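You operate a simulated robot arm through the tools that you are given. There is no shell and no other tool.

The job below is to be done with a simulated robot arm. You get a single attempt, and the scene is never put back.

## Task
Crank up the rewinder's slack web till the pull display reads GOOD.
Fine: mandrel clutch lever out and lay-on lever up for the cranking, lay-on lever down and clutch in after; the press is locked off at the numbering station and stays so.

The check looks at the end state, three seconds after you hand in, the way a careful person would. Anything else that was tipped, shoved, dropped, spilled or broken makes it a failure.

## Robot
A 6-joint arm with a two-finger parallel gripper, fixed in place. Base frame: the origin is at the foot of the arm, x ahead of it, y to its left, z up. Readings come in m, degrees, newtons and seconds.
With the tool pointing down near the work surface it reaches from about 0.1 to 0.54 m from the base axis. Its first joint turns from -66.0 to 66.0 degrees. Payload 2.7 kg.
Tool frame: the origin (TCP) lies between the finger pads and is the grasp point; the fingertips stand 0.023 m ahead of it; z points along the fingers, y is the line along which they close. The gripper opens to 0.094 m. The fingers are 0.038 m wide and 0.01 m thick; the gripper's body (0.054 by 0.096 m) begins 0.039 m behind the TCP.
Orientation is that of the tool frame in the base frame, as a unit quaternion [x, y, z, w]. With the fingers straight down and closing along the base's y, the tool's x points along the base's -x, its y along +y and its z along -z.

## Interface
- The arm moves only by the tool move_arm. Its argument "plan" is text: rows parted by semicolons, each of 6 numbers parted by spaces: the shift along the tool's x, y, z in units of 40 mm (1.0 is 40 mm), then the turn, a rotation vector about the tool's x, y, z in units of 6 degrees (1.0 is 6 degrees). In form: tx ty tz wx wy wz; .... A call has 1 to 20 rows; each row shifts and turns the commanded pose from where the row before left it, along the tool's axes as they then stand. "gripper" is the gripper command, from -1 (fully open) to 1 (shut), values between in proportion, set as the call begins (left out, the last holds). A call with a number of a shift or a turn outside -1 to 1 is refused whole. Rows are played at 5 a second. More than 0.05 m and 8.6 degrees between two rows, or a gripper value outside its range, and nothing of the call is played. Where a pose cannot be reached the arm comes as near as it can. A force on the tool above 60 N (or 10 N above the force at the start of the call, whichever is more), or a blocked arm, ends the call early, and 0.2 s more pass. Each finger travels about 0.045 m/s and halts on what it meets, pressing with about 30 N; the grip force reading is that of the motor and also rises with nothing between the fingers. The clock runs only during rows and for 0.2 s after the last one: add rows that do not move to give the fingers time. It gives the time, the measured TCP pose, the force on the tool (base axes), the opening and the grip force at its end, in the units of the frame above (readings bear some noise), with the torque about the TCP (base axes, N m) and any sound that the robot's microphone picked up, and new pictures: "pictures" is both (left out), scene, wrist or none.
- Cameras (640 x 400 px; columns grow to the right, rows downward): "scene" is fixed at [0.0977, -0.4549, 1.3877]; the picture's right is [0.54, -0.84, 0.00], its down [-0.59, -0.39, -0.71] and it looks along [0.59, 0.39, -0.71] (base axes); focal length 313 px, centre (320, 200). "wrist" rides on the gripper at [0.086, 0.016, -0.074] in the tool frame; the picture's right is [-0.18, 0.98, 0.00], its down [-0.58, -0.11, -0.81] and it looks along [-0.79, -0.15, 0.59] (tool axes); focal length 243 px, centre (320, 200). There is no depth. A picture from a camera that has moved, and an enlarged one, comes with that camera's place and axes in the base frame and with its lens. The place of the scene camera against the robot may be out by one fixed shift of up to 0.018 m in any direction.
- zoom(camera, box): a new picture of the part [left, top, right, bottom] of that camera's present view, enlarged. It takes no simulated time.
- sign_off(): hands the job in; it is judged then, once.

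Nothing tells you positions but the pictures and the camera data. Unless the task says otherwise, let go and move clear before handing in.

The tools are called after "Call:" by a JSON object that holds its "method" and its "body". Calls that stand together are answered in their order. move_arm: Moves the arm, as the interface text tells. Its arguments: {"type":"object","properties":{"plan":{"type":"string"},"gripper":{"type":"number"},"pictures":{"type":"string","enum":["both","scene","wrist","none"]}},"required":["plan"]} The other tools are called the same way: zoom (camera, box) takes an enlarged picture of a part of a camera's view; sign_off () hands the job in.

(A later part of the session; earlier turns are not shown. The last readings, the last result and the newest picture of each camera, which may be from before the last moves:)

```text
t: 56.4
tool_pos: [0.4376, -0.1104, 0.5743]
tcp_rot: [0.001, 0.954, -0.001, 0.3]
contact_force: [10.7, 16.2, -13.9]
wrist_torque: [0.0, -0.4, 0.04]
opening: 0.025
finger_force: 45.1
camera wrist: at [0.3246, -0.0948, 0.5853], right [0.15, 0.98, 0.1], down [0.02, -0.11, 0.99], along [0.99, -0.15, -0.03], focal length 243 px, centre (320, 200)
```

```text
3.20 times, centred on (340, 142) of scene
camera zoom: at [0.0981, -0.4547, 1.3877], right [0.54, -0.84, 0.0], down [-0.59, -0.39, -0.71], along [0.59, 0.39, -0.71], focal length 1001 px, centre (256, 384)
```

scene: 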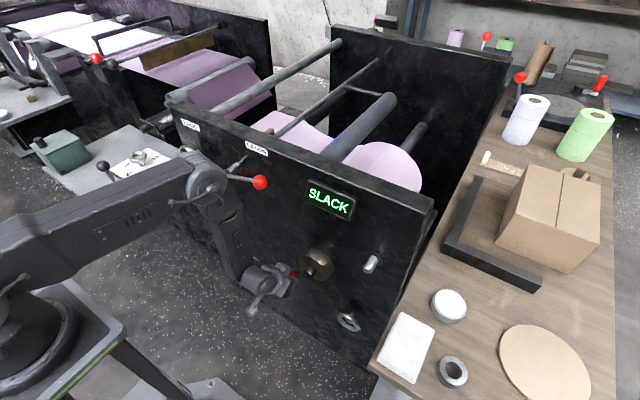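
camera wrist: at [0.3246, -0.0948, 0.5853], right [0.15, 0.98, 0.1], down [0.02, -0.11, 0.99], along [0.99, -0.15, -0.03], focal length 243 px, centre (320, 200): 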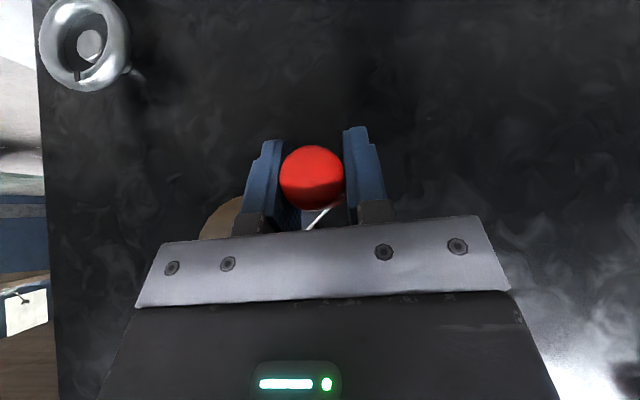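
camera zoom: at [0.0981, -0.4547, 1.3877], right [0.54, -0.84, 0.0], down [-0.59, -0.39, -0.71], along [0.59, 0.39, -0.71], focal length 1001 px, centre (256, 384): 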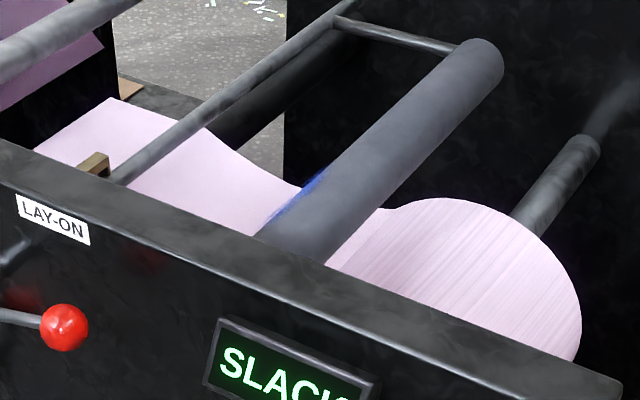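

Loads are modest and the web is getting flatter. I'll continue to 270°.

Call:
{"method": "move_arm", "body": {"plan": "-0.151 0.195 -0.215 0 0 0;-0.171 0.14 -0.244 0 0 0;-0.181 0.085 -0.258 0 0 0;-0.188 0.027 -0.268 0 0 0;0 0 0 0 0 0", "pictures": "scene"}}

Call:
{"method": "zoom", "body": {"camera": "scene", "box": [240, 80, 440, 205]}}

```text
t: 57.5
tool_pos: [0.4375, -0.0961, 0.6217]
tcp_rot: [0.004, 0.954, -0.002, 0.301]
contact_force: [2.7, -21.8, -2.0]
wrist_torque: [0.0, -1.04, 1.98]
opening: 0.025
finger_force: 44.6
```

scene: 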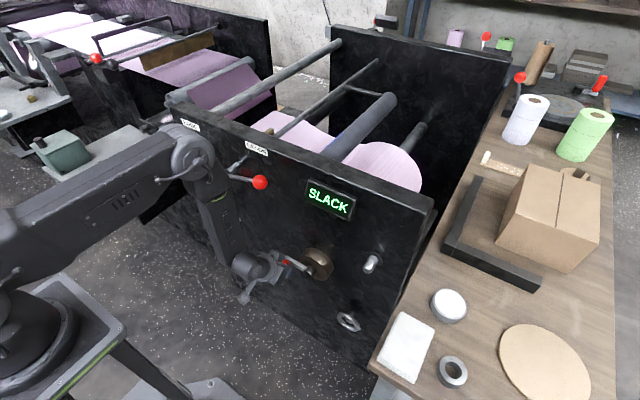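

```text
3.20 times, centred on (340, 142) of scene
camera zoom: at [0.0977, -0.4553, 1.3876], right [0.54, -0.84, 0.0], down [-0.59, -0.38, -0.71], along [0.59, 0.39, -0.71], focal length 1001 px, centre (256, 384)
```

zoom: 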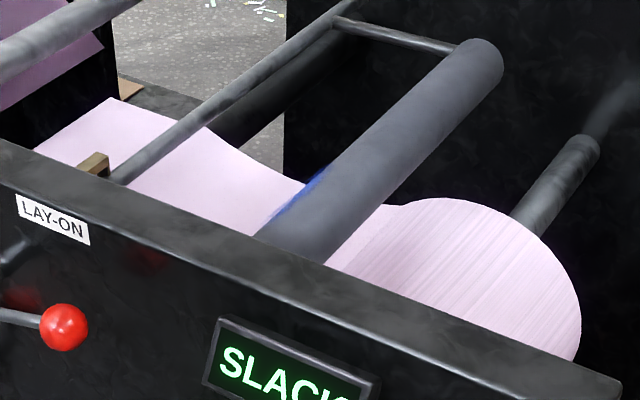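

Still SLACK and the sag is nearly gone. The refit is centre (-0.170, 0.6213) and radius 0.0743; I'll continue to 310°.

Call:
{"method": "move_arm", "body": {"plan": "-0.187 -0.062 -0.266 0 0 0;-0.179 -0.085 -0.256 0 0 0;-0.169 -0.137 -0.242 0 0 0;-0.152 -0.185 -0.217 0 0 0;0 0 0 0 0 0", "pictures": "scene"}}

Call:
{"method": "zoom", "body": {"camera": "scene", "box": [240, 80, 440, 205]}}

```text
t: 58.8
tool_pos: [0.4369, -0.1126, 0.6682]
tcp_rot: [0.002, 0.954, 0.0, 0.298]
contact_force: [13.2, -32.5, -28.2]
wrist_torque: [0.01, 0.26, 1.58]
opening: 0.0251
finger_force: 44.6
```

scene: 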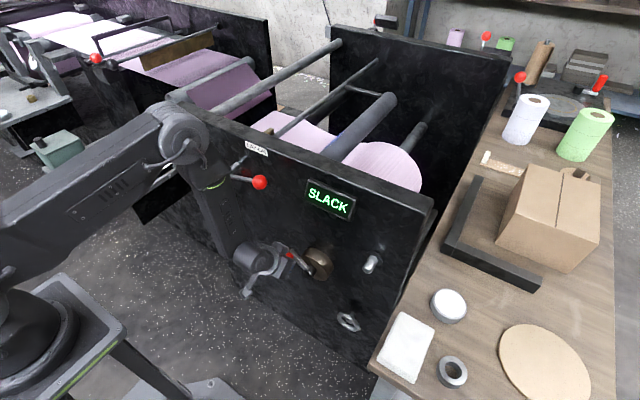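

```text
3.20 times, centred on (340, 142) of scene
camera zoom: at [0.0983, -0.4556, 1.3874], right [0.54, -0.84, 0.0], down [-0.59, -0.38, -0.71], along [0.59, 0.39, -0.71], focal length 1001 px, centre (256, 384)
```

zoom: 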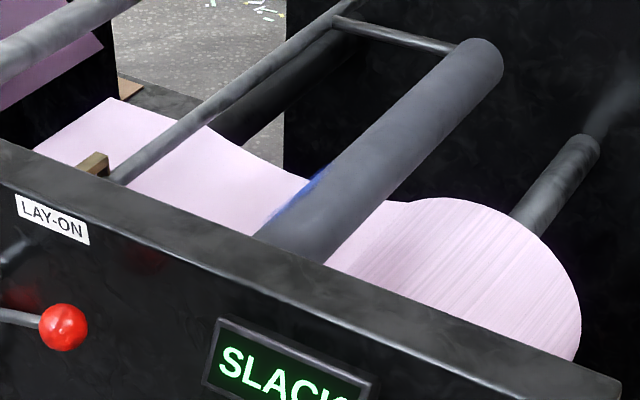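

Still SLACK; the load is mostly radial from about 1 mm of path error, which I'll correct. I'll continue to 350°.

Call:
{"method": "move_arm", "body": {"plan": "-0.125 -0.26 -0.178 0 0 0;-0.106 -0.267 -0.151 0 0 0;-0.079 -0.292 -0.113 0 0 0;-0.049 -0.312 -0.07 0 0 0;0 0 0 0 0 0", "pictures": "scene"}}

Call:
{"method": "zoom", "body": {"camera": "scene", "box": [240, 80, 440, 205]}}

```text
t: 60.0
tool_pos: [0.4375, -0.1567, 0.6947]
tcp_rot: [0.001, 0.954, -0.001, 0.299]
contact_force: [1.8, -1.8, -10.8]
wrist_torque: [0.02, 0.88, 0.64]
opening: 0.025
finger_force: 45.4
```

scene: 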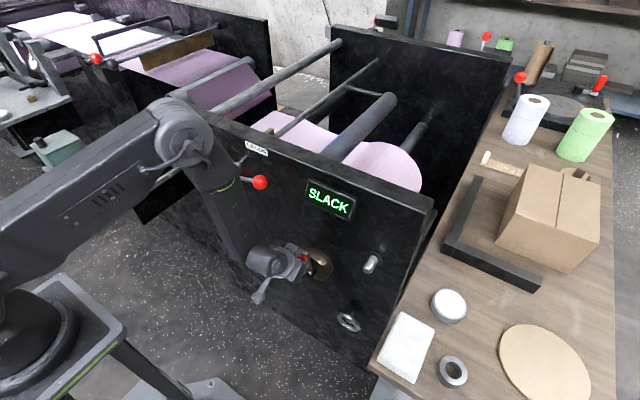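

```text
3.20 times, centred on (340, 142) of scene
camera zoom: at [0.0979, -0.455, 1.3876], right [0.54, -0.84, 0.0], down [-0.59, -0.39, -0.71], along [0.59, 0.39, -0.71], focal length 1001 px, centre (256, 384)
```

zoom: 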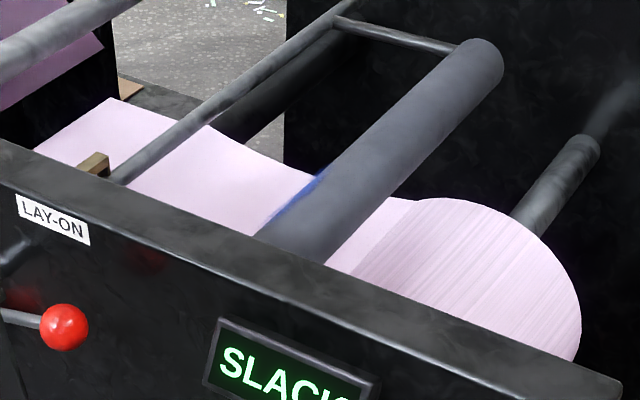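

One full turn is nearly done and the sag is almost gone. I'll continue through the top to about 30° of the second turn.

Call:
{"method": "move_arm", "body": {"plan": "-0.01 -0.332 -0.014 0 0 0;0.016 -0.322 0.022 0 0 0;0.049 -0.312 0.07 0 0 0;0.079 -0.295 0.113 0 0 0;0 0 0 0 0 0", "pictures": "scene"}}

Call:
{"method": "zoom", "body": {"camera": "scene", "box": [240, 80, 440, 205]}}

```text
t: 61.1
tool_pos: [0.4366, -0.2086, 0.6866]
tcp_rot: [0.001, 0.953, -0.003, 0.302]
contact_force: [0.8, -0.1, -2.2]
wrist_torque: [0.0, 0.94, 0.97]
opening: 0.0251
finger_force: 44.5
```

scene: 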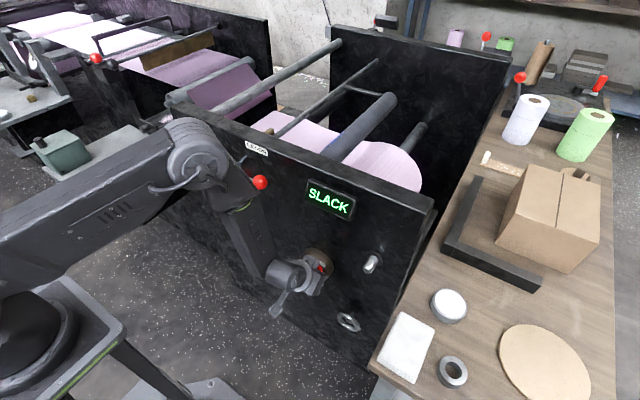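

```text
3.20 times, centred on (340, 142) of scene
camera zoom: at [0.0978, -0.4549, 1.3877], right [0.54, -0.84, 0.0], down [-0.59, -0.39, -0.71], along [0.59, 0.39, -0.71], focal length 1001 px, centre (256, 384)
```

zoom: 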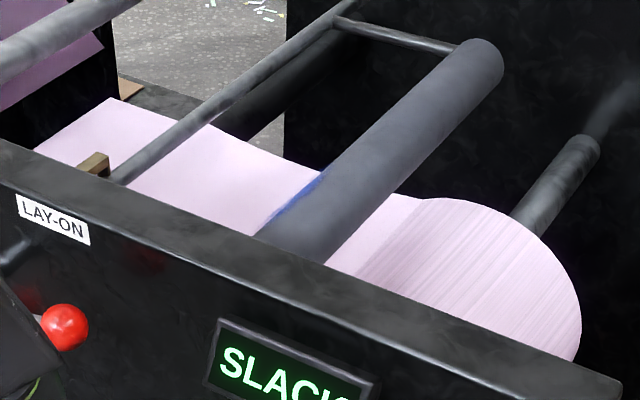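

The force is near zero and the web is almost straight. I'll use smaller 20° steps from here and check the display each time.

Call:
{"method": "move_arm", "body": {"plan": "0.106 -0.26 0.151 0 0 0;0.131 -0.227 0.186 0 0 0;0 0 0 0 0 0", "pictures": "scene"}}

Call:
{"method": "zoom", "body": {"camera": "scene", "box": [240, 80, 440, 205]}}

```text
t: 62.0
tool_pos: [0.4372, -0.226, 0.6703]
tcp_rot: [0.001, 0.953, -0.001, 0.302]
contact_force: [0.0, -4.7, 1.8]
wrist_torque: [-0.02, 0.17, 1.31]
opening: 0.0251
finger_force: 44.8
```

scene: 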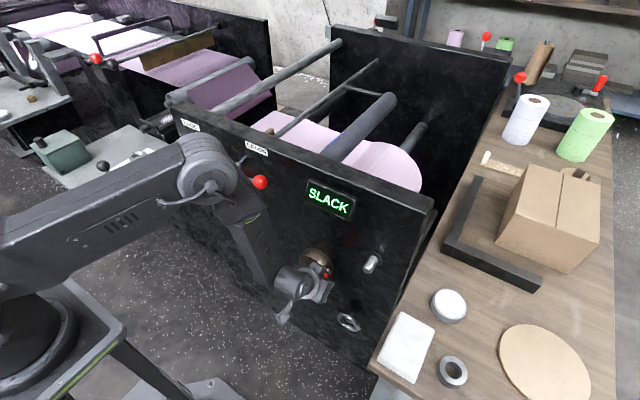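

```text
3.20 times, centred on (340, 142) of scene
camera zoom: at [0.0977, -0.455, 1.3877], right [0.54, -0.84, 0.0], down [-0.59, -0.39, -0.71], along [0.59, 0.39, -0.71], focal length 1001 px, centre (256, 384)
```

zoom: 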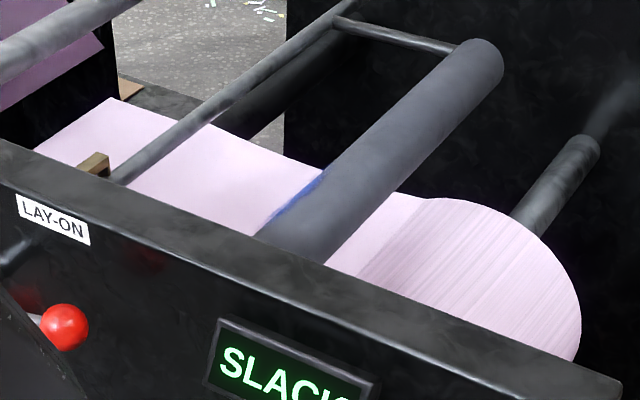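

Almost taut, still SLACK. I'll take another 10° step.

Call:
{"method": "move_arm", "body": {"plan": "0.152 -0.185 0.217 0 0 0;0 0 0 0 0 0", "pictures": "scene"}}

```text
t: 62.5
tool_pos: [0.438, -0.2349, 0.66]
tcp_rot: [0.002, 0.954, -0.002, 0.3]
contact_force: [-6.5, -9.0, 4.1]
wrist_torque: [-0.03, -1.38, 1.5]
opening: 0.0253
finger_force: 45.4
```

scene: 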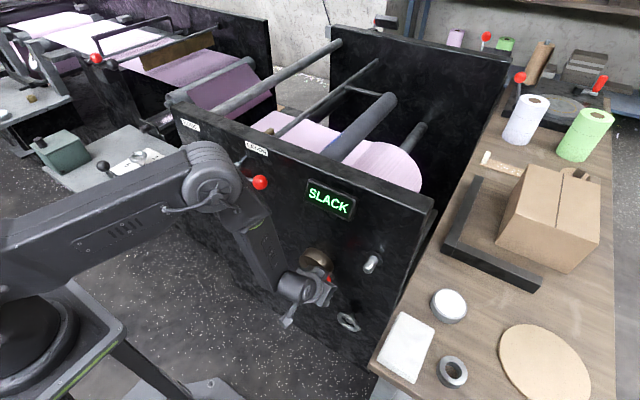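

Still SLACK. Another 10° step.

Call:
{"method": "move_arm", "body": {"plan": "0.169 -0.145 0.242 0 0 0;0 0 0 0 0 0", "pictures": "scene"}}

```text
t: 63.1
tool_pos: [0.4367, -0.2392, 0.6476]
tcp_rot: [0.003, 0.954, -0.002, 0.301]
contact_force: [-11.4, -16.7, 5.8]
wrist_torque: [-0.01, -0.91, 1.67]
opening: 0.0249
finger_force: 44.9
```

scene: 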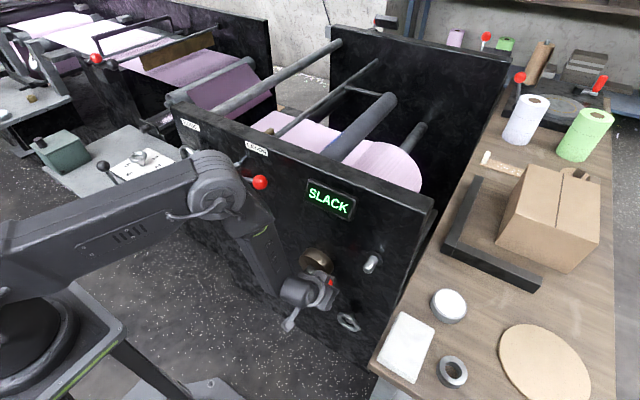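

Still SLACK. I'll step on to 80°.

Call:
{"method": "move_arm", "body": {"plan": "0.179 -0.1 0.256 0 0 0;0 0 0 0 0 0", "pictures": "scene"}}

Call:
{"method": "zoom", "body": {"camera": "scene", "box": [240, 80, 440, 205]}}

```text
t: 63.8
tool_pos: [0.4375, -0.2437, 0.6342]
tcp_rot: [0.002, 0.954, -0.002, 0.301]
contact_force: [-7.3, -19.5, 2.7]
wrist_torque: [-0.02, -0.04, 1.15]
opening: 0.025
finger_force: 45.0
```

scene: 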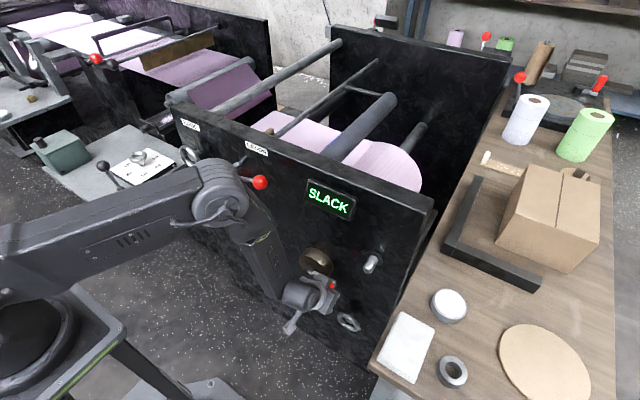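

```text
3.20 times, centred on (340, 142) of scene
camera zoom: at [0.0975, -0.4552, 1.3876], right [0.54, -0.84, 0.0], down [-0.59, -0.38, -0.71], along [0.59, 0.39, -0.71], focal length 1001 px, centre (256, 384)
```

zoom: 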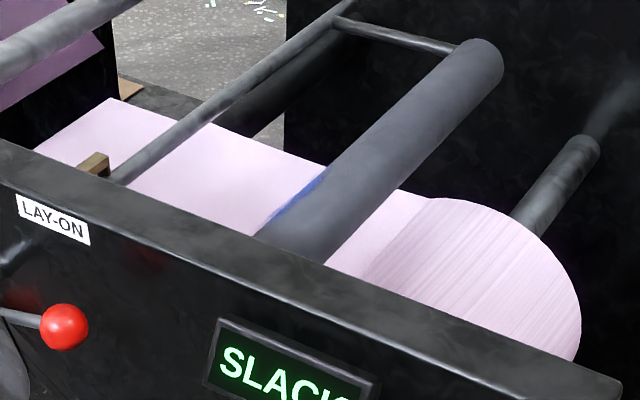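

The web now looks straight. I'll step on to 90°.

Call:
{"method": "move_arm", "body": {"plan": "0.185 -0.037 0.264 0 0 0;0 0 0 0 0 0", "pictures": "scene"}}

```text
t: 64.3
tool_pos: [0.4374, -0.2451, 0.6225]
tcp_rot: [0.002, 0.954, -0.002, 0.301]
contact_force: [0.6, -19.8, -0.7]
wrist_torque: [-0.02, 1.29, 1.05]
opening: 0.0246
finger_force: 45.0
```

scene: 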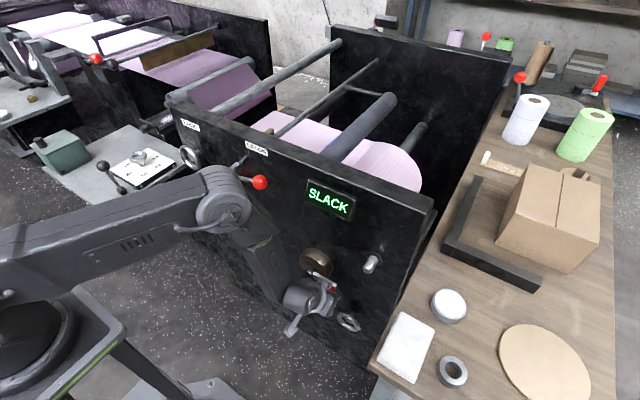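

Still SLACK at 90°. On to 100°.

Call:
{"method": "move_arm", "body": {"plan": "0.187 0.015 0.266 0 0 0;0 0 0 0 0 0", "pictures": "scene"}}

```text
t: 65.0
tool_pos: [0.4373, -0.2448, 0.6086]
tcp_rot: [0.001, 0.954, 0.0, 0.301]
contact_force: [2.7, -9.1, -2.6]
wrist_torque: [-0.06, 0.53, 0.4]
opening: 0.0252
finger_force: 45.2
```

scene: 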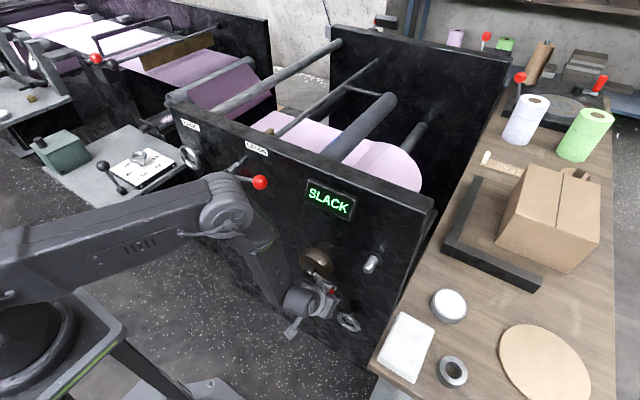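

Still SLACK. On to 110°.

Call:
{"method": "move_arm", "body": {"plan": "0.179 0.078 0.256 0 0 0;0 0 0 0 0 0", "pictures": "scene"}}

Call:
{"method": "zoom", "body": {"camera": "scene", "box": [240, 80, 440, 205]}}

```text
t: 65.5
tool_pos: [0.4376, -0.2405, 0.5968]
tcp_rot: [0.001, 0.954, -0.001, 0.301]
contact_force: [8.6, -5.6, -2.5]
wrist_torque: [-0.01, 1.01, 0.53]
opening: 0.025
finger_force: 45.3
```

scene: 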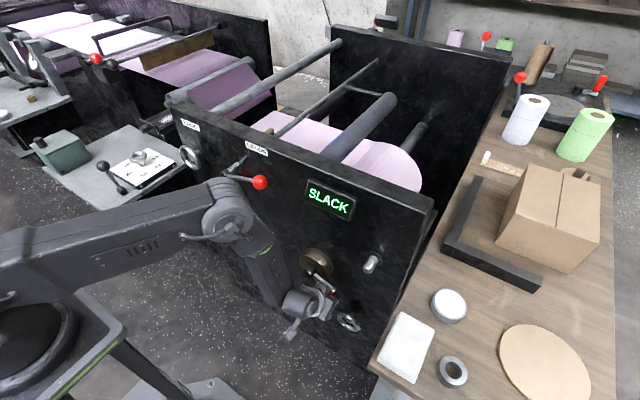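

```text
3.20 times, centred on (340, 142) of scene
camera zoom: at [0.0979, -0.455, 1.3876], right [0.54, -0.84, 0.0], down [-0.59, -0.39, -0.71], along [0.59, 0.39, -0.71], focal length 1001 px, centre (256, 384)
```

zoom: 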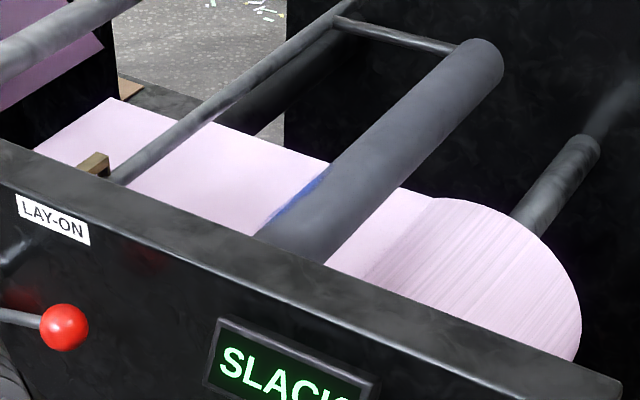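

Still SLACK but nearly there. On to 120°.

Call:
{"method": "move_arm", "body": {"plan": "0.169 0.132 0.242 0 0 0;0 0 0 0 0 0", "pictures": "scene"}}

```text
t: 66.2
tool_pos: [0.4368, -0.2353, 0.5842]
tcp_rot: [0.0, 0.954, 0.0, 0.3]
contact_force: [6.4, 10.0, 5.8]
wrist_torque: [0.0, 0.41, -0.1]
opening: 0.0246
finger_force: 44.5
```

scene: 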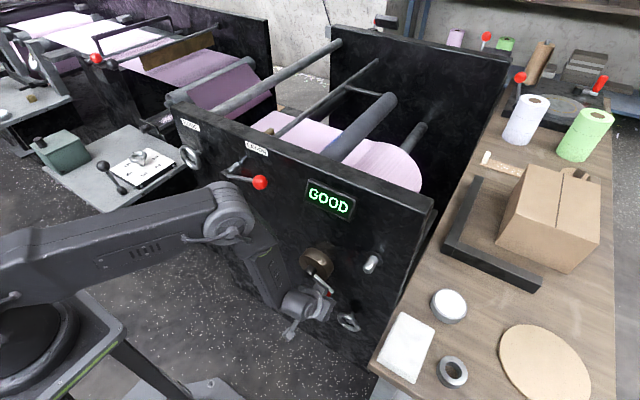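

The display reads GOOD at about 120° of the second turn. I'll nudge about 4° further so it isn't right on the threshold, then check again.

Call:
{"method": "move_arm", "body": {"plan": "0.06 0.065 0.088 0 0 0;0 0 0 0 0 0;0 0 0 0 0 0", "pictures": "scene"}}

Call:
{"method": "zoom", "body": {"camera": "scene", "box": [260, 160, 420, 260]}}

```text
t: 67.0
tool_pos: [0.4377, -0.2323, 0.5805]
tcp_rot: [0.0, 0.953, -0.002, 0.302]
contact_force: [5.0, 27.9, 17.4]
wrist_torque: [0.03, -0.35, -0.42]
opening: 0.0248
finger_force: 44.9
```

scene: 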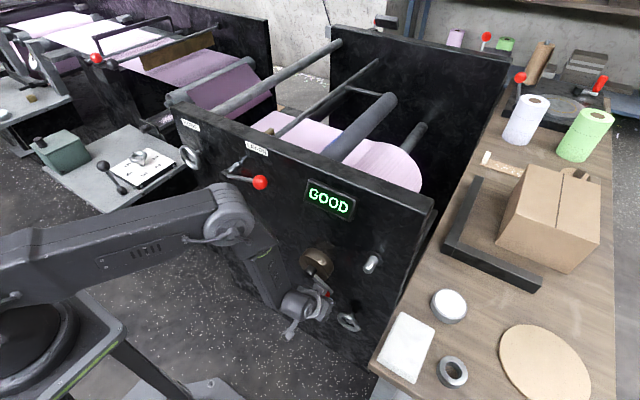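

```text
4.00 times, centred on (340, 210) of scene
camera zoom: at [0.0975, -0.4543, 1.3879], right [0.54, -0.84, 0.0], down [-0.59, -0.39, -0.71], along [0.59, 0.39, -0.71], focal length 1251 px, centre (240, 160)
```

zoom: 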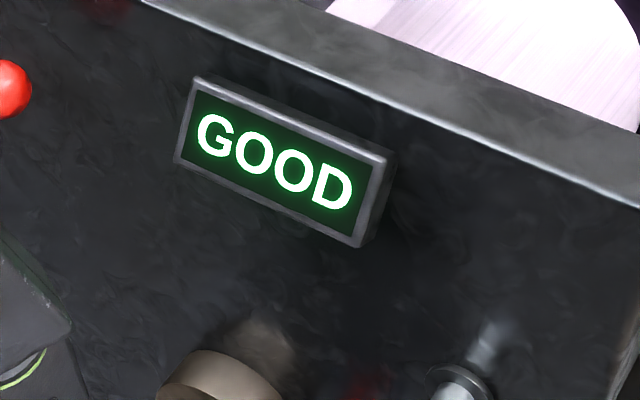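

GOOD holds and the remaining load is purely radial. I'll relax it slightly and open the fingers.

Call:
{"method": "move_arm", "body": {"plan": "-0.006 0.017 -0.009 0 0 0;0 0 0 0 0 0;0 0 0 0 0 0", "gripper": -0.06}}

Call:
{"method": "zoom", "body": {"camera": "scene", "box": [260, 160, 420, 260]}}

```text
t: 67.8
tool_pos: [0.437, -0.2346, 0.5795]
tcp_rot: [0.001, 0.954, -0.001, 0.301]
contact_force: [0.3, -0.5, 0.5]
wrist_torque: [-0.04, 0.02, 0.01]
opening: 0.05
finger_force: 0.1
camera wrist: at [0.3232, -0.2173, 0.5913], right [0.16, 0.98, 0.1], down [0.01, -0.11, 0.99], along [0.99, -0.15, -0.03], focal length 243 px, centre (320, 200)
```

scene: 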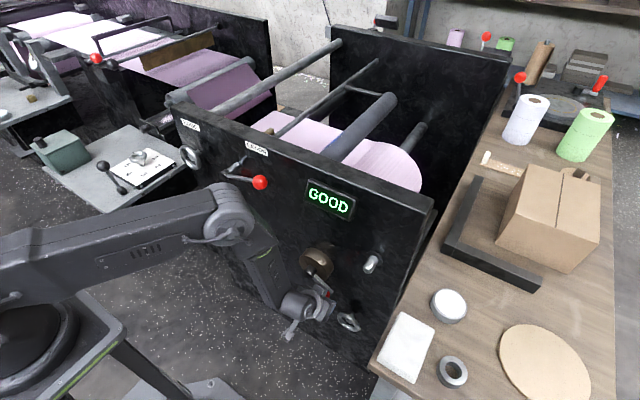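
wrist: 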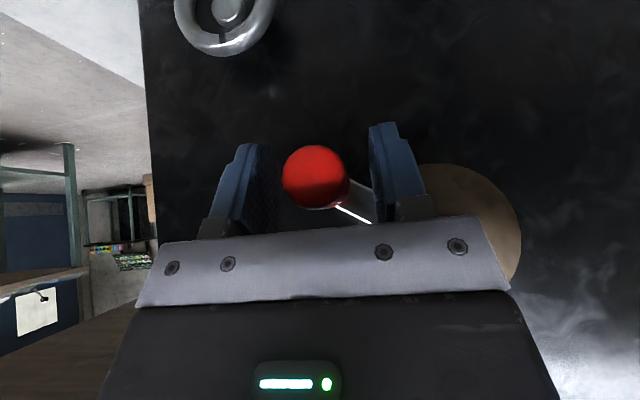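

```text
4.00 times, centred on (340, 210) of scene
camera zoom: at [0.0977, -0.4549, 1.3877], right [0.54, -0.84, 0.0], down [-0.59, -0.39, -0.71], along [0.59, 0.39, -0.71], focal length 1251 px, centre (240, 160)
```

zoom: 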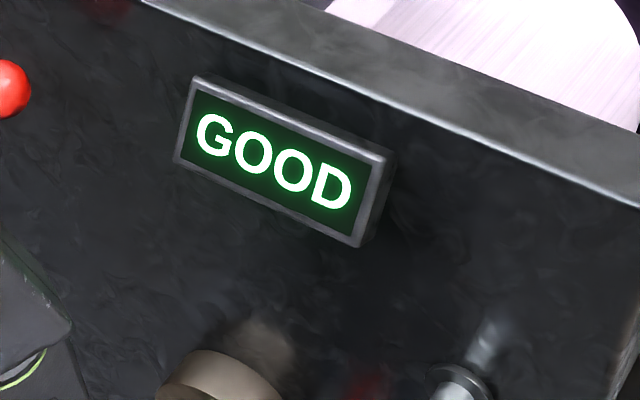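

GOOD holds after letting go. I'll pull back off the handle, rise and return to the earlier spot in front of the panel.

Call:
{"method": "move_arm", "body": {"plan": "0.478 0 -0.335 0 0 0;0.478 0 -0.335 0 0 0;0.478 0 -0.335 0 0 0;-0.545 0 -0.778 0 0 0;-0.545 0 -0.778 0 0 0;-0.545 0 -0.778 0 0 0;-0.545 0 -0.778 0 0 0;-0.545 0 -0.778 0 0 0;-0.545 0 -0.778 0 0 0;0 0.97 0 0 0 0;0 0.97 0 0 0 0;0 0 0 0 0 0"}}

```text
t: 70.3
tool_pos: [0.3675, -0.1539, 0.8087]
tcp_rot: [0.002, 0.954, -0.001, 0.3]
contact_force: [-0.1, -0.6, -0.1]
wrist_torque: [-0.02, -0.01, 0.03]
opening: 0.0499
finger_force: 0.0
camera wrist: at [0.2551, -0.1361, 0.8198], right [0.15, 0.98, 0.1], down [0.01, -0.11, 0.99], along [0.99, -0.15, -0.03], focal length 243 px, centre (320, 200)
```

scene: 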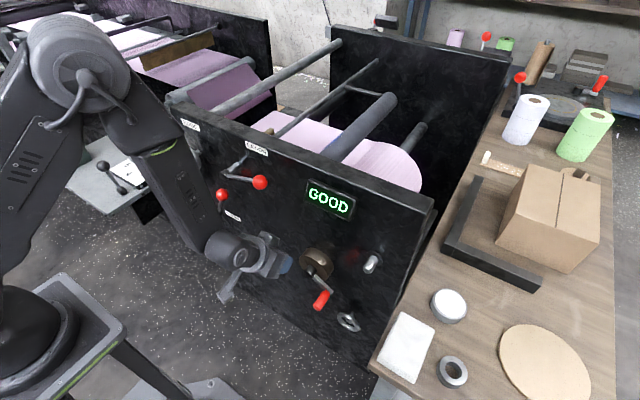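
wrist: 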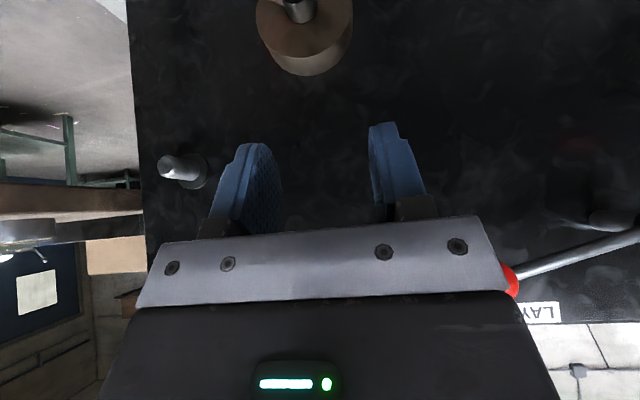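

The web and display still read GOOD. Now I'll reverse the wrist crossing (yaw to radial, pitch back to vertical), rise, and set up to bring the lay-on lever down.

Call:
{"method": "move_arm", "body": {"plan": "0 0 0 0.474 0 0.833;0 0 0 0.474 0 0.833;0 0 0 0.474 0 0.833;0 0 0 0.474 0 0.833;0 0 0 0 0.9 0;0 0 0 0 0.9 0;0 0 0 0 0.9 0;0 0 0 0 0.9 0;0 0 0 0 0.9 0;0 0 0 0 0.9 0;0 0 0 0 0.43 0;0 0 0 0 0 -1;0 0 0 0 0 -1;0 0 0 0 0 -1;0 0 0 0 0 -0.8;0 0 0 0 0 0"}}

```text
t: 73.8
tool_pos: [0.368, -0.155, 0.8077]
tcp_rot: [0.003, 1.0, 0.017, 0.003]
contact_force: [-0.1, 0.1, -0.1]
wrist_torque: [-0.01, 0.04, -0.03]
opening: 0.0499
finger_force: 0.0
camera wrist: at [0.2813, -0.1414, 0.8823], right [0.19, 0.98, 0.04], down [0.57, -0.14, 0.81], along [0.8, -0.13, -0.59], focal length 243 px, centre (320, 200)
```

scene: 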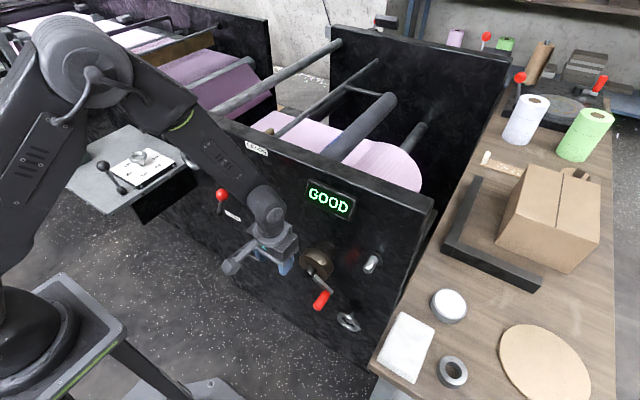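
wrist: 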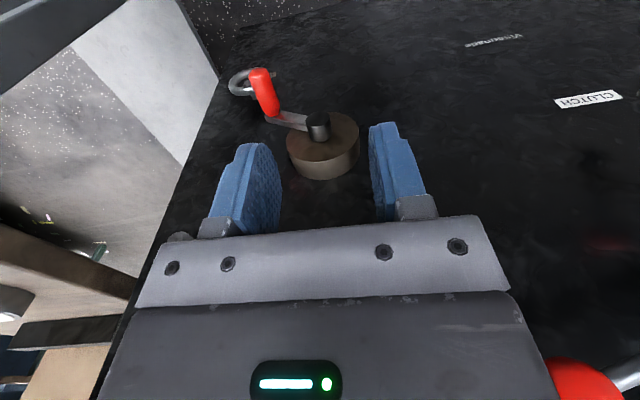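

The tool is vertical again. I'll rise to z ≈ 1.0, move in front of the lay-on knob, tilt 15° and then roll 90°.

Call:
{"method": "move_arm", "body": {"plan": "0 0 -0.95 0.325 0.06 -0.06;0 0 -0.95 0 0 0;0 0 -0.95 0 0 0;0 0 -0.95 0 0 0;0 0 -0.95 0 0 0;-0.2 0.78 0 0 0 0;-0.2 0.78 0 0 0 0;-0.2 0.78 0 0 0 0;-0.2 0.78 0 0 0 0;0 0 0 0 -0.86 0;0 0 0 0 -0.86 0;0 0 0 0 -0.86 0;0 0 0 0 0 0", "pictures": "none"}}

Call:
{"method": "move_arm", "body": {"plan": "0 0 0 0 0 1;0 0 0 0 0 1;0 0 0 0 0 1;0 0 0 0 0 1;0 0 0 0 0 1;0 0 0 0 0 1;0 0 0 0 0 1;0 0 0 0 0 1;0 0 0 0 0 1;0 0 0 0 0 1;0 0 0 0 0 1;0 0 0 0 0 1;0 0 0 0 0 1;0 0 0 0 0 1;0 0 0 0 0 1;0 0 0 0 0 0"}}

```text
t: 76.5
tool_pos: [0.3997, -0.0325, 0.9985]
tcp_rot: [0.0, 0.991, 0.001, 0.136]
contact_force: [0.0, 0.3, 0.0]
wrist_torque: [0.0, 0.01, 0.01]
opening: 0.0497
finger_force: 0.0
```

```text
t: 80.0
tool_pos: [0.3991, -0.031, 0.999]
tcp_rot: [0.701, 0.7, 0.096, 0.096]
contact_force: [0.1, 0.4, 1.1]
wrist_torque: [0.0, -0.02, -0.02]
opening: 0.0496
finger_force: 0.0
camera wrist: at [0.3951, 0.0546, 1.0748], right [0.95, -0.19, 0.26], down [-0.32, -0.58, 0.75], along [0.01, -0.79, -0.61], focal length 243 px, centre (320, 200)
```

scene: 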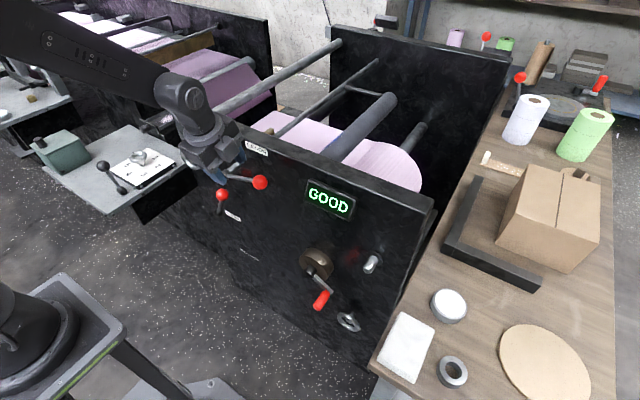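
wrist: 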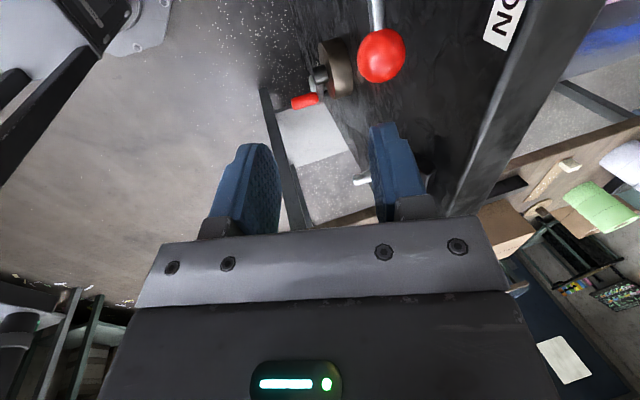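

The knob is at about (0.474, -0.032, 0.902). I'll move above it along the finger axis and then slide down over it.

Call:
{"method": "move_arm", "body": {"plan": "0 0.58 0.543 0 0 0;0 0.58 0.543 0 0 0;0 0 0 0 0 0", "pictures": "wrist"}}

```text
t: 80.8
tool_pos: [0.4543, -0.0339, 0.9668]
tcp_rot: [0.701, 0.701, 0.097, 0.095]
contact_force: [0.2, 0.4, 0.1]
wrist_torque: [0.0, 0.01, -0.01]
opening: 0.0498
finger_force: 0.1
camera wrist: at [0.4508, 0.0531, 1.0432], right [0.95, -0.18, 0.26], down [-0.32, -0.58, 0.75], along [0.02, -0.79, -0.61], focal length 243 px, centre (320, 200)
```

wrist: 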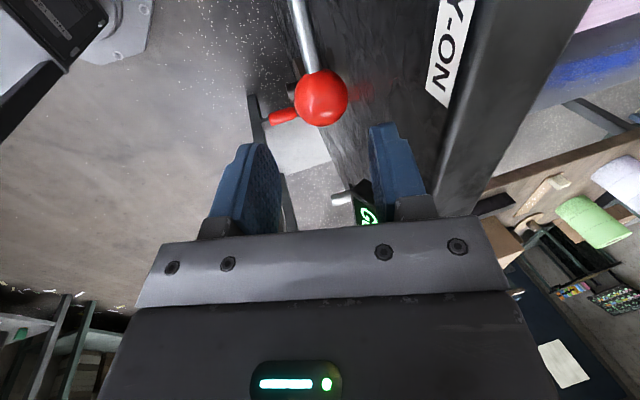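

The knob is lined up between the fingers. I'll advance about 0.066 m and close.

Call:
{"method": "move_arm", "body": {"plan": "0.04 0 0.55 0 0 0;0.03 0 0.55 0 0 0;0 0 0.55 0 0 0;0 0 0 0 0 0", "pictures": "wrist"}}

Call:
{"method": "move_arm", "body": {"plan": "0 0 0 0 0 0;0 0 0 0 0 0;0 0 0 0 0 0", "gripper": 1, "pictures": "wrist"}}

```text
t: 81.8
tool_pos: [0.4752, -0.029, 0.9053]
tcp_rot: [0.701, 0.7, 0.097, 0.096]
contact_force: [-0.2, 0.9, -0.1]
wrist_torque: [0.04, 0.01, -0.01]
opening: 0.0499
finger_force: 0.2
camera wrist: at [0.4697, 0.0571, 0.9801], right [0.95, -0.18, 0.26], down [-0.32, -0.58, 0.75], along [0.02, -0.79, -0.61], focal length 243 px, centre (320, 200)
```

wrist: 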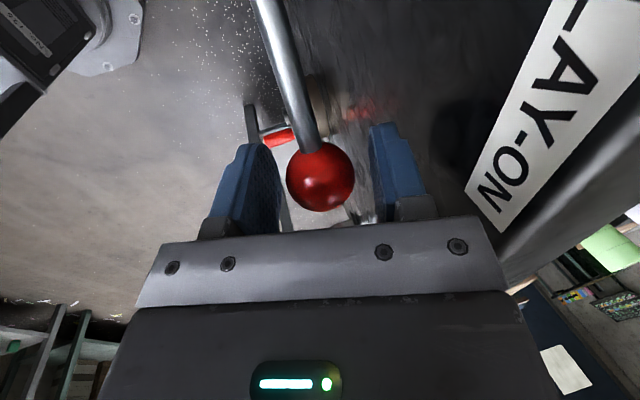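

```text
t: 82.5
tool_pos: [0.4738, -0.0293, 0.9031]
tcp_rot: [0.701, 0.7, 0.095, 0.095]
contact_force: [-5.8, 0.3, -2.3]
wrist_torque: [-0.05, 0.06, -0.05]
opening: 0.0354
finger_force: 45.1
camera wrist: at [0.4691, 0.057, 0.9798], right [0.95, -0.18, 0.26], down [-0.32, -0.58, 0.75], along [0.01, -0.79, -0.61], focal length 243 px, centre (320, 200)
```

wrist: 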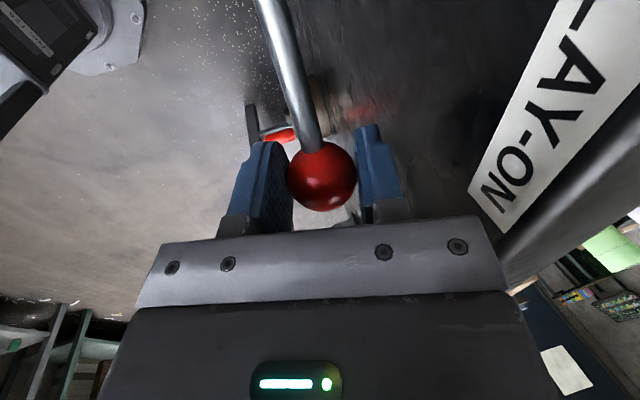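

The knob is gripped. I'll bring it down along its arc in stages.

Call:
{"method": "move_arm", "body": {"plan": "-0.11 -0.067 0.243 0 0 0;-0.067 -0.072 0.26 0 0 0;-0.047 -0.073 0.265 0 0 0;0 0 0 0 0 0"}}

```text
t: 83.5
tool_pos: [0.4734, -0.0364, 0.8729]
tcp_rot: [0.7, 0.701, 0.096, 0.095]
contact_force: [-10.9, 17.9, 8.0]
wrist_torque: [1.08, -0.05, 0.18]
opening: 0.036
finger_force: 45.0
camera wrist: at [0.4696, 0.0489, 0.9487], right [0.95, -0.18, 0.26], down [-0.32, -0.58, 0.75], along [0.02, -0.79, -0.61], focal length 243 px, centre (320, 200)
```

scene: 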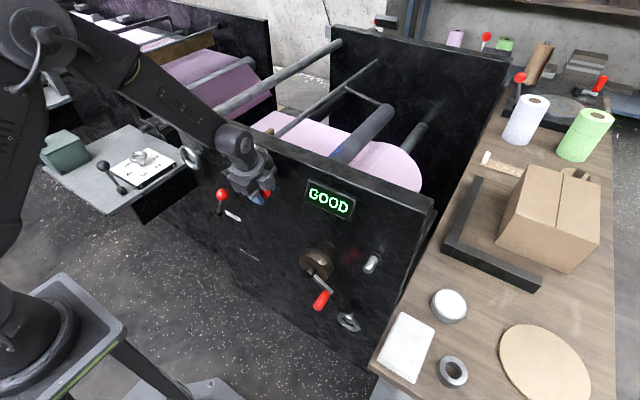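
wrist: 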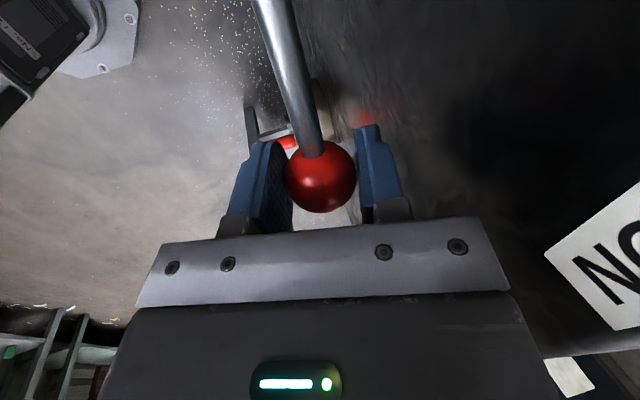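

GOOD still shows and the roller is coming down. I'll continue to the lower position.

Call:
{"method": "move_arm", "body": {"plan": "0.005 -0.075 0.267 0 0 0;0.01 -0.075 0.27 0 0 0;0.027 -0.074 0.27 0 0 0;0 0 0 0 0 0"}}

```text
t: 84.5
tool_pos: [0.4741, -0.0386, 0.84]
tcp_rot: [0.701, 0.7, 0.097, 0.097]
contact_force: [2.2, -1.6, 5.7]
wrist_torque: [1.14, -0.01, 0.26]
opening: 0.035
finger_force: 44.6
camera wrist: at [0.4704, 0.048, 0.9166], right [0.95, -0.18, 0.27], down [-0.32, -0.58, 0.75], along [0.02, -0.79, -0.61], focal length 243 px, centre (320, 200)
```

scene: 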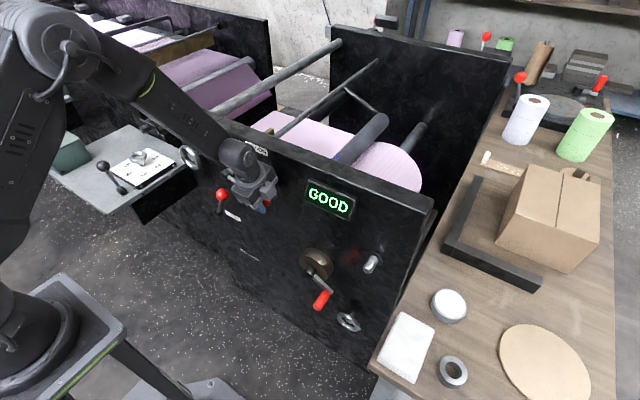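
wrist: 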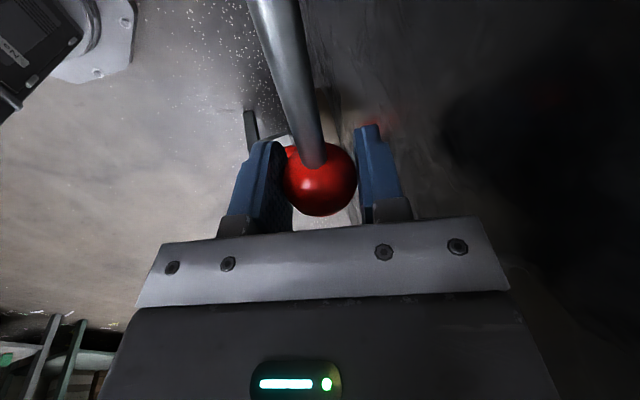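

One more centimetre to the original low position.

Call:
{"method": "move_arm", "body": {"plan": "0.03 -0.035 0.13 0 0 0;0.02 -0.033 0.12 0 0 0;0 0 0 0 0 0"}}

```text
t: 85.3
tool_pos: [0.4749, -0.0347, 0.8294]
tcp_rot: [0.701, 0.7, 0.098, 0.096]
contact_force: [8.2, -13.9, 6.4]
wrist_torque: [1.15, -0.06, 0.28]
opening: 0.0351
finger_force: 45.7
camera wrist: at [0.4706, 0.0507, 0.9062], right [0.95, -0.18, 0.27], down [-0.32, -0.58, 0.75], along [0.02, -0.79, -0.61], focal length 243 px, centre (320, 200)
```

scene: 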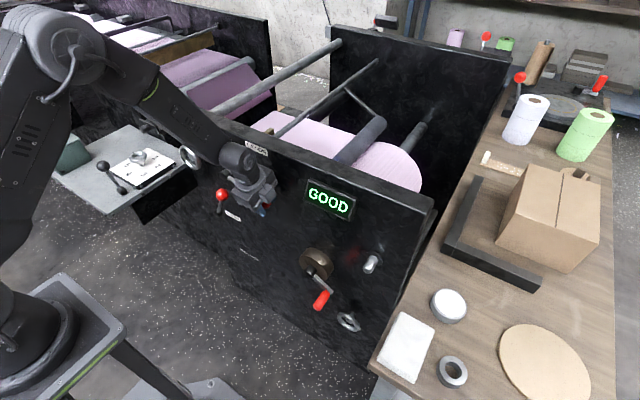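
wrist: 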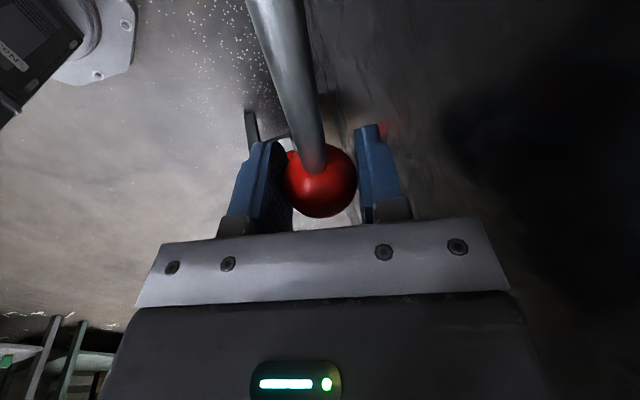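

It's back at the original height. I'll press down 4 mm more to confirm it is seated, following the arc in y.

Call:
{"method": "move_arm", "body": {"plan": "0.02 -0.027 0.1 0 0 0;0 0 0 0 0 0", "pictures": "wrist"}}

```text
t: 86.0
tool_pos: [0.4755, -0.0336, 0.8283]
tcp_rot: [0.701, 0.7, 0.098, 0.097]
contact_force: [1.9, -18.5, 28.8]
wrist_torque: [-0.04, -0.04, -0.06]
opening: 0.0354
finger_force: 45.5
camera wrist: at [0.4709, 0.052, 0.9038], right [0.95, -0.18, 0.27], down [-0.33, -0.58, 0.74], along [0.02, -0.79, -0.61], focal length 243 px, centre (320, 200)
```

wrist: 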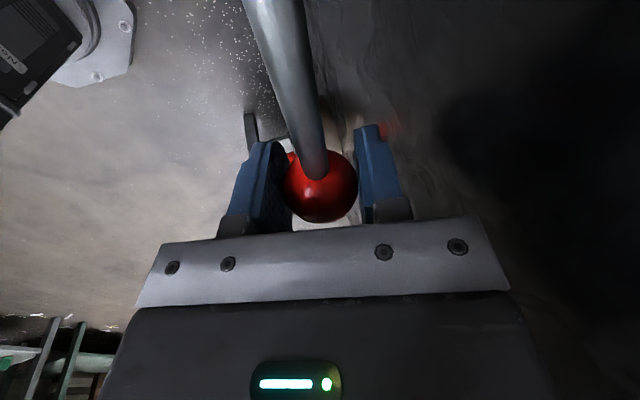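

The force jump shows the lever is seated on its lower stop. I'll relax, open the fingers and retreat upward.

Call:
{"method": "move_arm", "body": {"plan": "-0.02 0.02 -0.08 0 0 0;0 0 0 0 0 0", "pictures": "none"}}

Call:
{"method": "move_arm", "body": {"plan": "0 0 0 0 0 0;0 0 0 0 0 0;0 0 -0.8 0 0 0;0 0 -0.8 0 0 0;0 0 -0.8 0 0 0;0 -0.5 -0.8 0 0 0;0 -0.5 -0.8 0 0 0;0 0 0 0 0 0", "gripper": -0.06}}

Call:
{"method": "zoom", "body": {"camera": "scene", "box": [200, 80, 440, 230]}}

```text
t: 86.5
tool_pos: [0.4746, -0.0355, 0.8282]
tcp_rot: [0.7, 0.701, 0.097, 0.096]
contact_force: [27.0, -12.8, -13.7]
wrist_torque: [-0.82, 0.15, -0.17]
opening: 0.035
finger_force: 45.3
```

```text
t: 88.3
tool_pos: [0.392, -0.0345, 0.9708]
tcp_rot: [0.701, 0.7, 0.097, 0.095]
contact_force: [0.0, -0.9, -0.4]
wrist_torque: [0.0, -0.02, 0.02]
opening: 0.0498
finger_force: 0.1
camera wrist: at [0.3873, 0.0511, 1.0467], right [0.95, -0.18, 0.26], down [-0.32, -0.58, 0.75], along [0.02, -0.79, -0.61], focal length 243 px, centre (320, 200)
```

scene: 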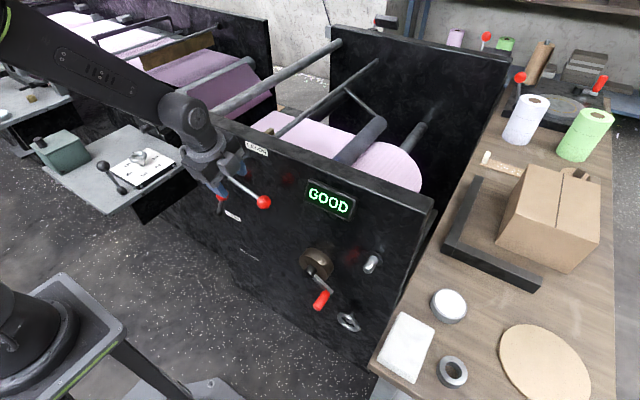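
wrist: 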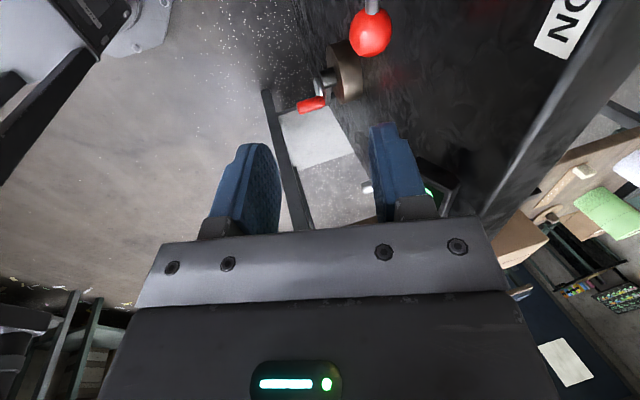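

```text
2.67 times, centred on (320, 155) of scene
camera zoom: at [0.0977, -0.4549, 1.3877], right [0.54, -0.84, 0.0], down [-0.59, -0.39, -0.71], along [0.59, 0.39, -0.71], focal length 834 px, centre (320, 320)
```

zoom: 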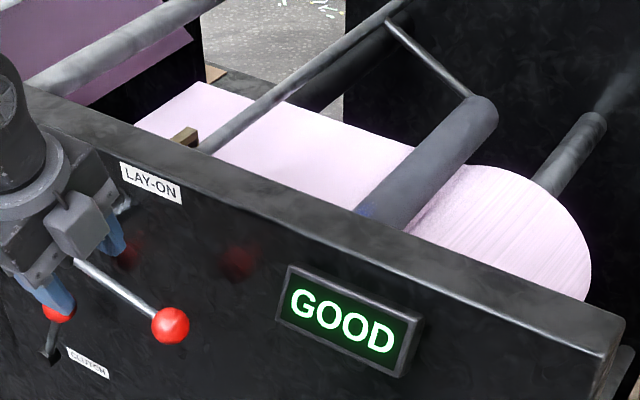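

Lay-on is down and the display reads GOOD. For the clutch I'll use the forward-tilted pose again so the flange clears the lay-on hub, starting by rolling back and closing the fingers.

Call:
{"method": "move_arm", "body": {"plan": "0 0 0 0 0 -1;0 0 0 0 0 -1;0 0 0 0 0 -1;0 0 0 0 0 -1;0 0 0 0 0 -1;0 0 0 0 0 -1;0 0 0 0 0 -1;0 0 0 0 0 -1;0 0 0 0 0 -1;0 0 0 0 0 -1;0 0 0 0 0 -1;0 0 0 0 0 -1;0 0 0 0 0 -1;0 0 0 0 0 -1;0 0 0 0 0 -1;0 0 0 0 0 0", "gripper": 1, "pictures": "none"}}

Call:
{"method": "move_arm", "body": {"plan": "0.214 0.172 0.771 0 0 0;0.214 0.172 0.771 0 0 0;0.214 0.172 0.771 0 0 0;0.214 0.172 0.771 0 0 0;0.214 0.172 0.771 0 0 0;0 0 0 0 0 0"}}

```text
t: 91.8
tool_pos: [0.3905, -0.0359, 0.9719]
tcp_rot: [-0.002, 0.991, 0.002, 0.136]
contact_force: [0.5, 0.3, 0.6]
wrist_torque: [0.01, 0.0, 0.01]
opening: 0.0002
finger_force: 30.0
```

```text
t: 93.2
tool_pos: [0.3908, -0.0076, 0.8538]
tcp_rot: [0.0, 0.991, 0.001, 0.135]
contact_force: [-1.1, -0.2, -0.7]
wrist_torque: [-0.01, -0.06, -0.02]
opening: 0.0002
finger_force: 30.2
out of reach, approached as far as the arm can: row 4, 5
camera wrist: at [0.288, 0.0079, 0.9029], right [0.18, 0.98, 0.05], down [0.34, -0.11, 0.93], along [0.92, -0.15, -0.36], focal length 243 px, centre (320, 200)
```

scene: 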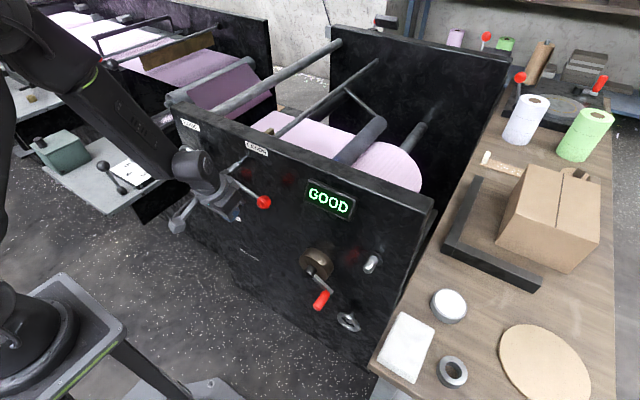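
wrist: 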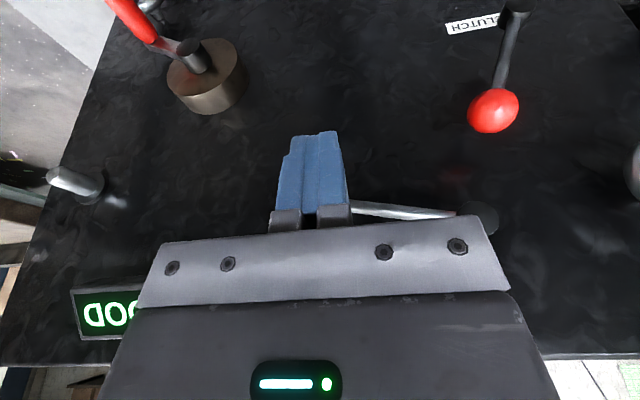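

It stalled where the tool lines up with the forearm. I'll pitch forward through that pose, since I'm in the arm's plane here.

Call:
{"method": "move_arm", "body": {"plan": "0 0 0 0 -0.95 0;0 0 0 0 -0.95 0;0 0 0 0 -0.95 0;0 0 0 0 -0.95 0;0 0 0 0 0 0"}}

```text
t: 94.3
tool_pos: [0.3905, -0.0079, 0.8552]
tcp_rot: [0.0, 0.991, 0.001, 0.135]
contact_force: [-0.3, -0.4, -0.2]
wrist_torque: [0.03, 0.0, -0.01]
opening: 0.0
finger_force: 29.2
out of reach, approached as far as the arm can: row 1, 2, 3, 4
camera wrist: at [0.2881, 0.0079, 0.903], right [0.18, 0.98, 0.05], down [0.34, -0.11, 0.93], along [0.92, -0.15, -0.36], focal length 243 px, centre (320, 200)
```

scene: 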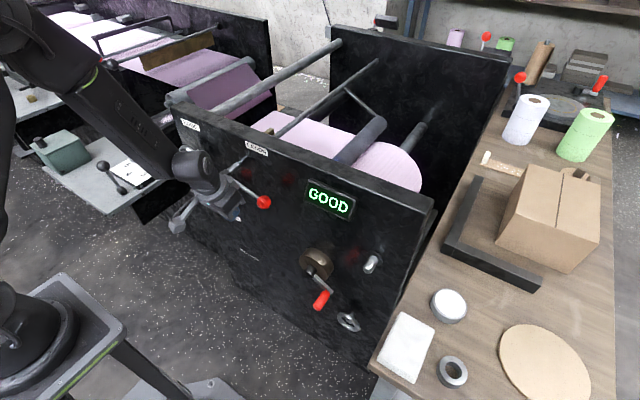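
wrist: 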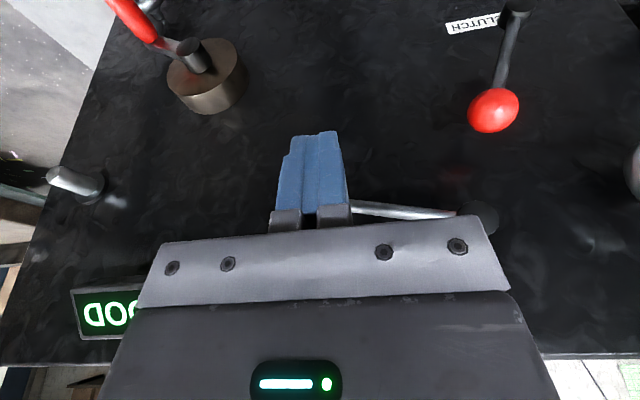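

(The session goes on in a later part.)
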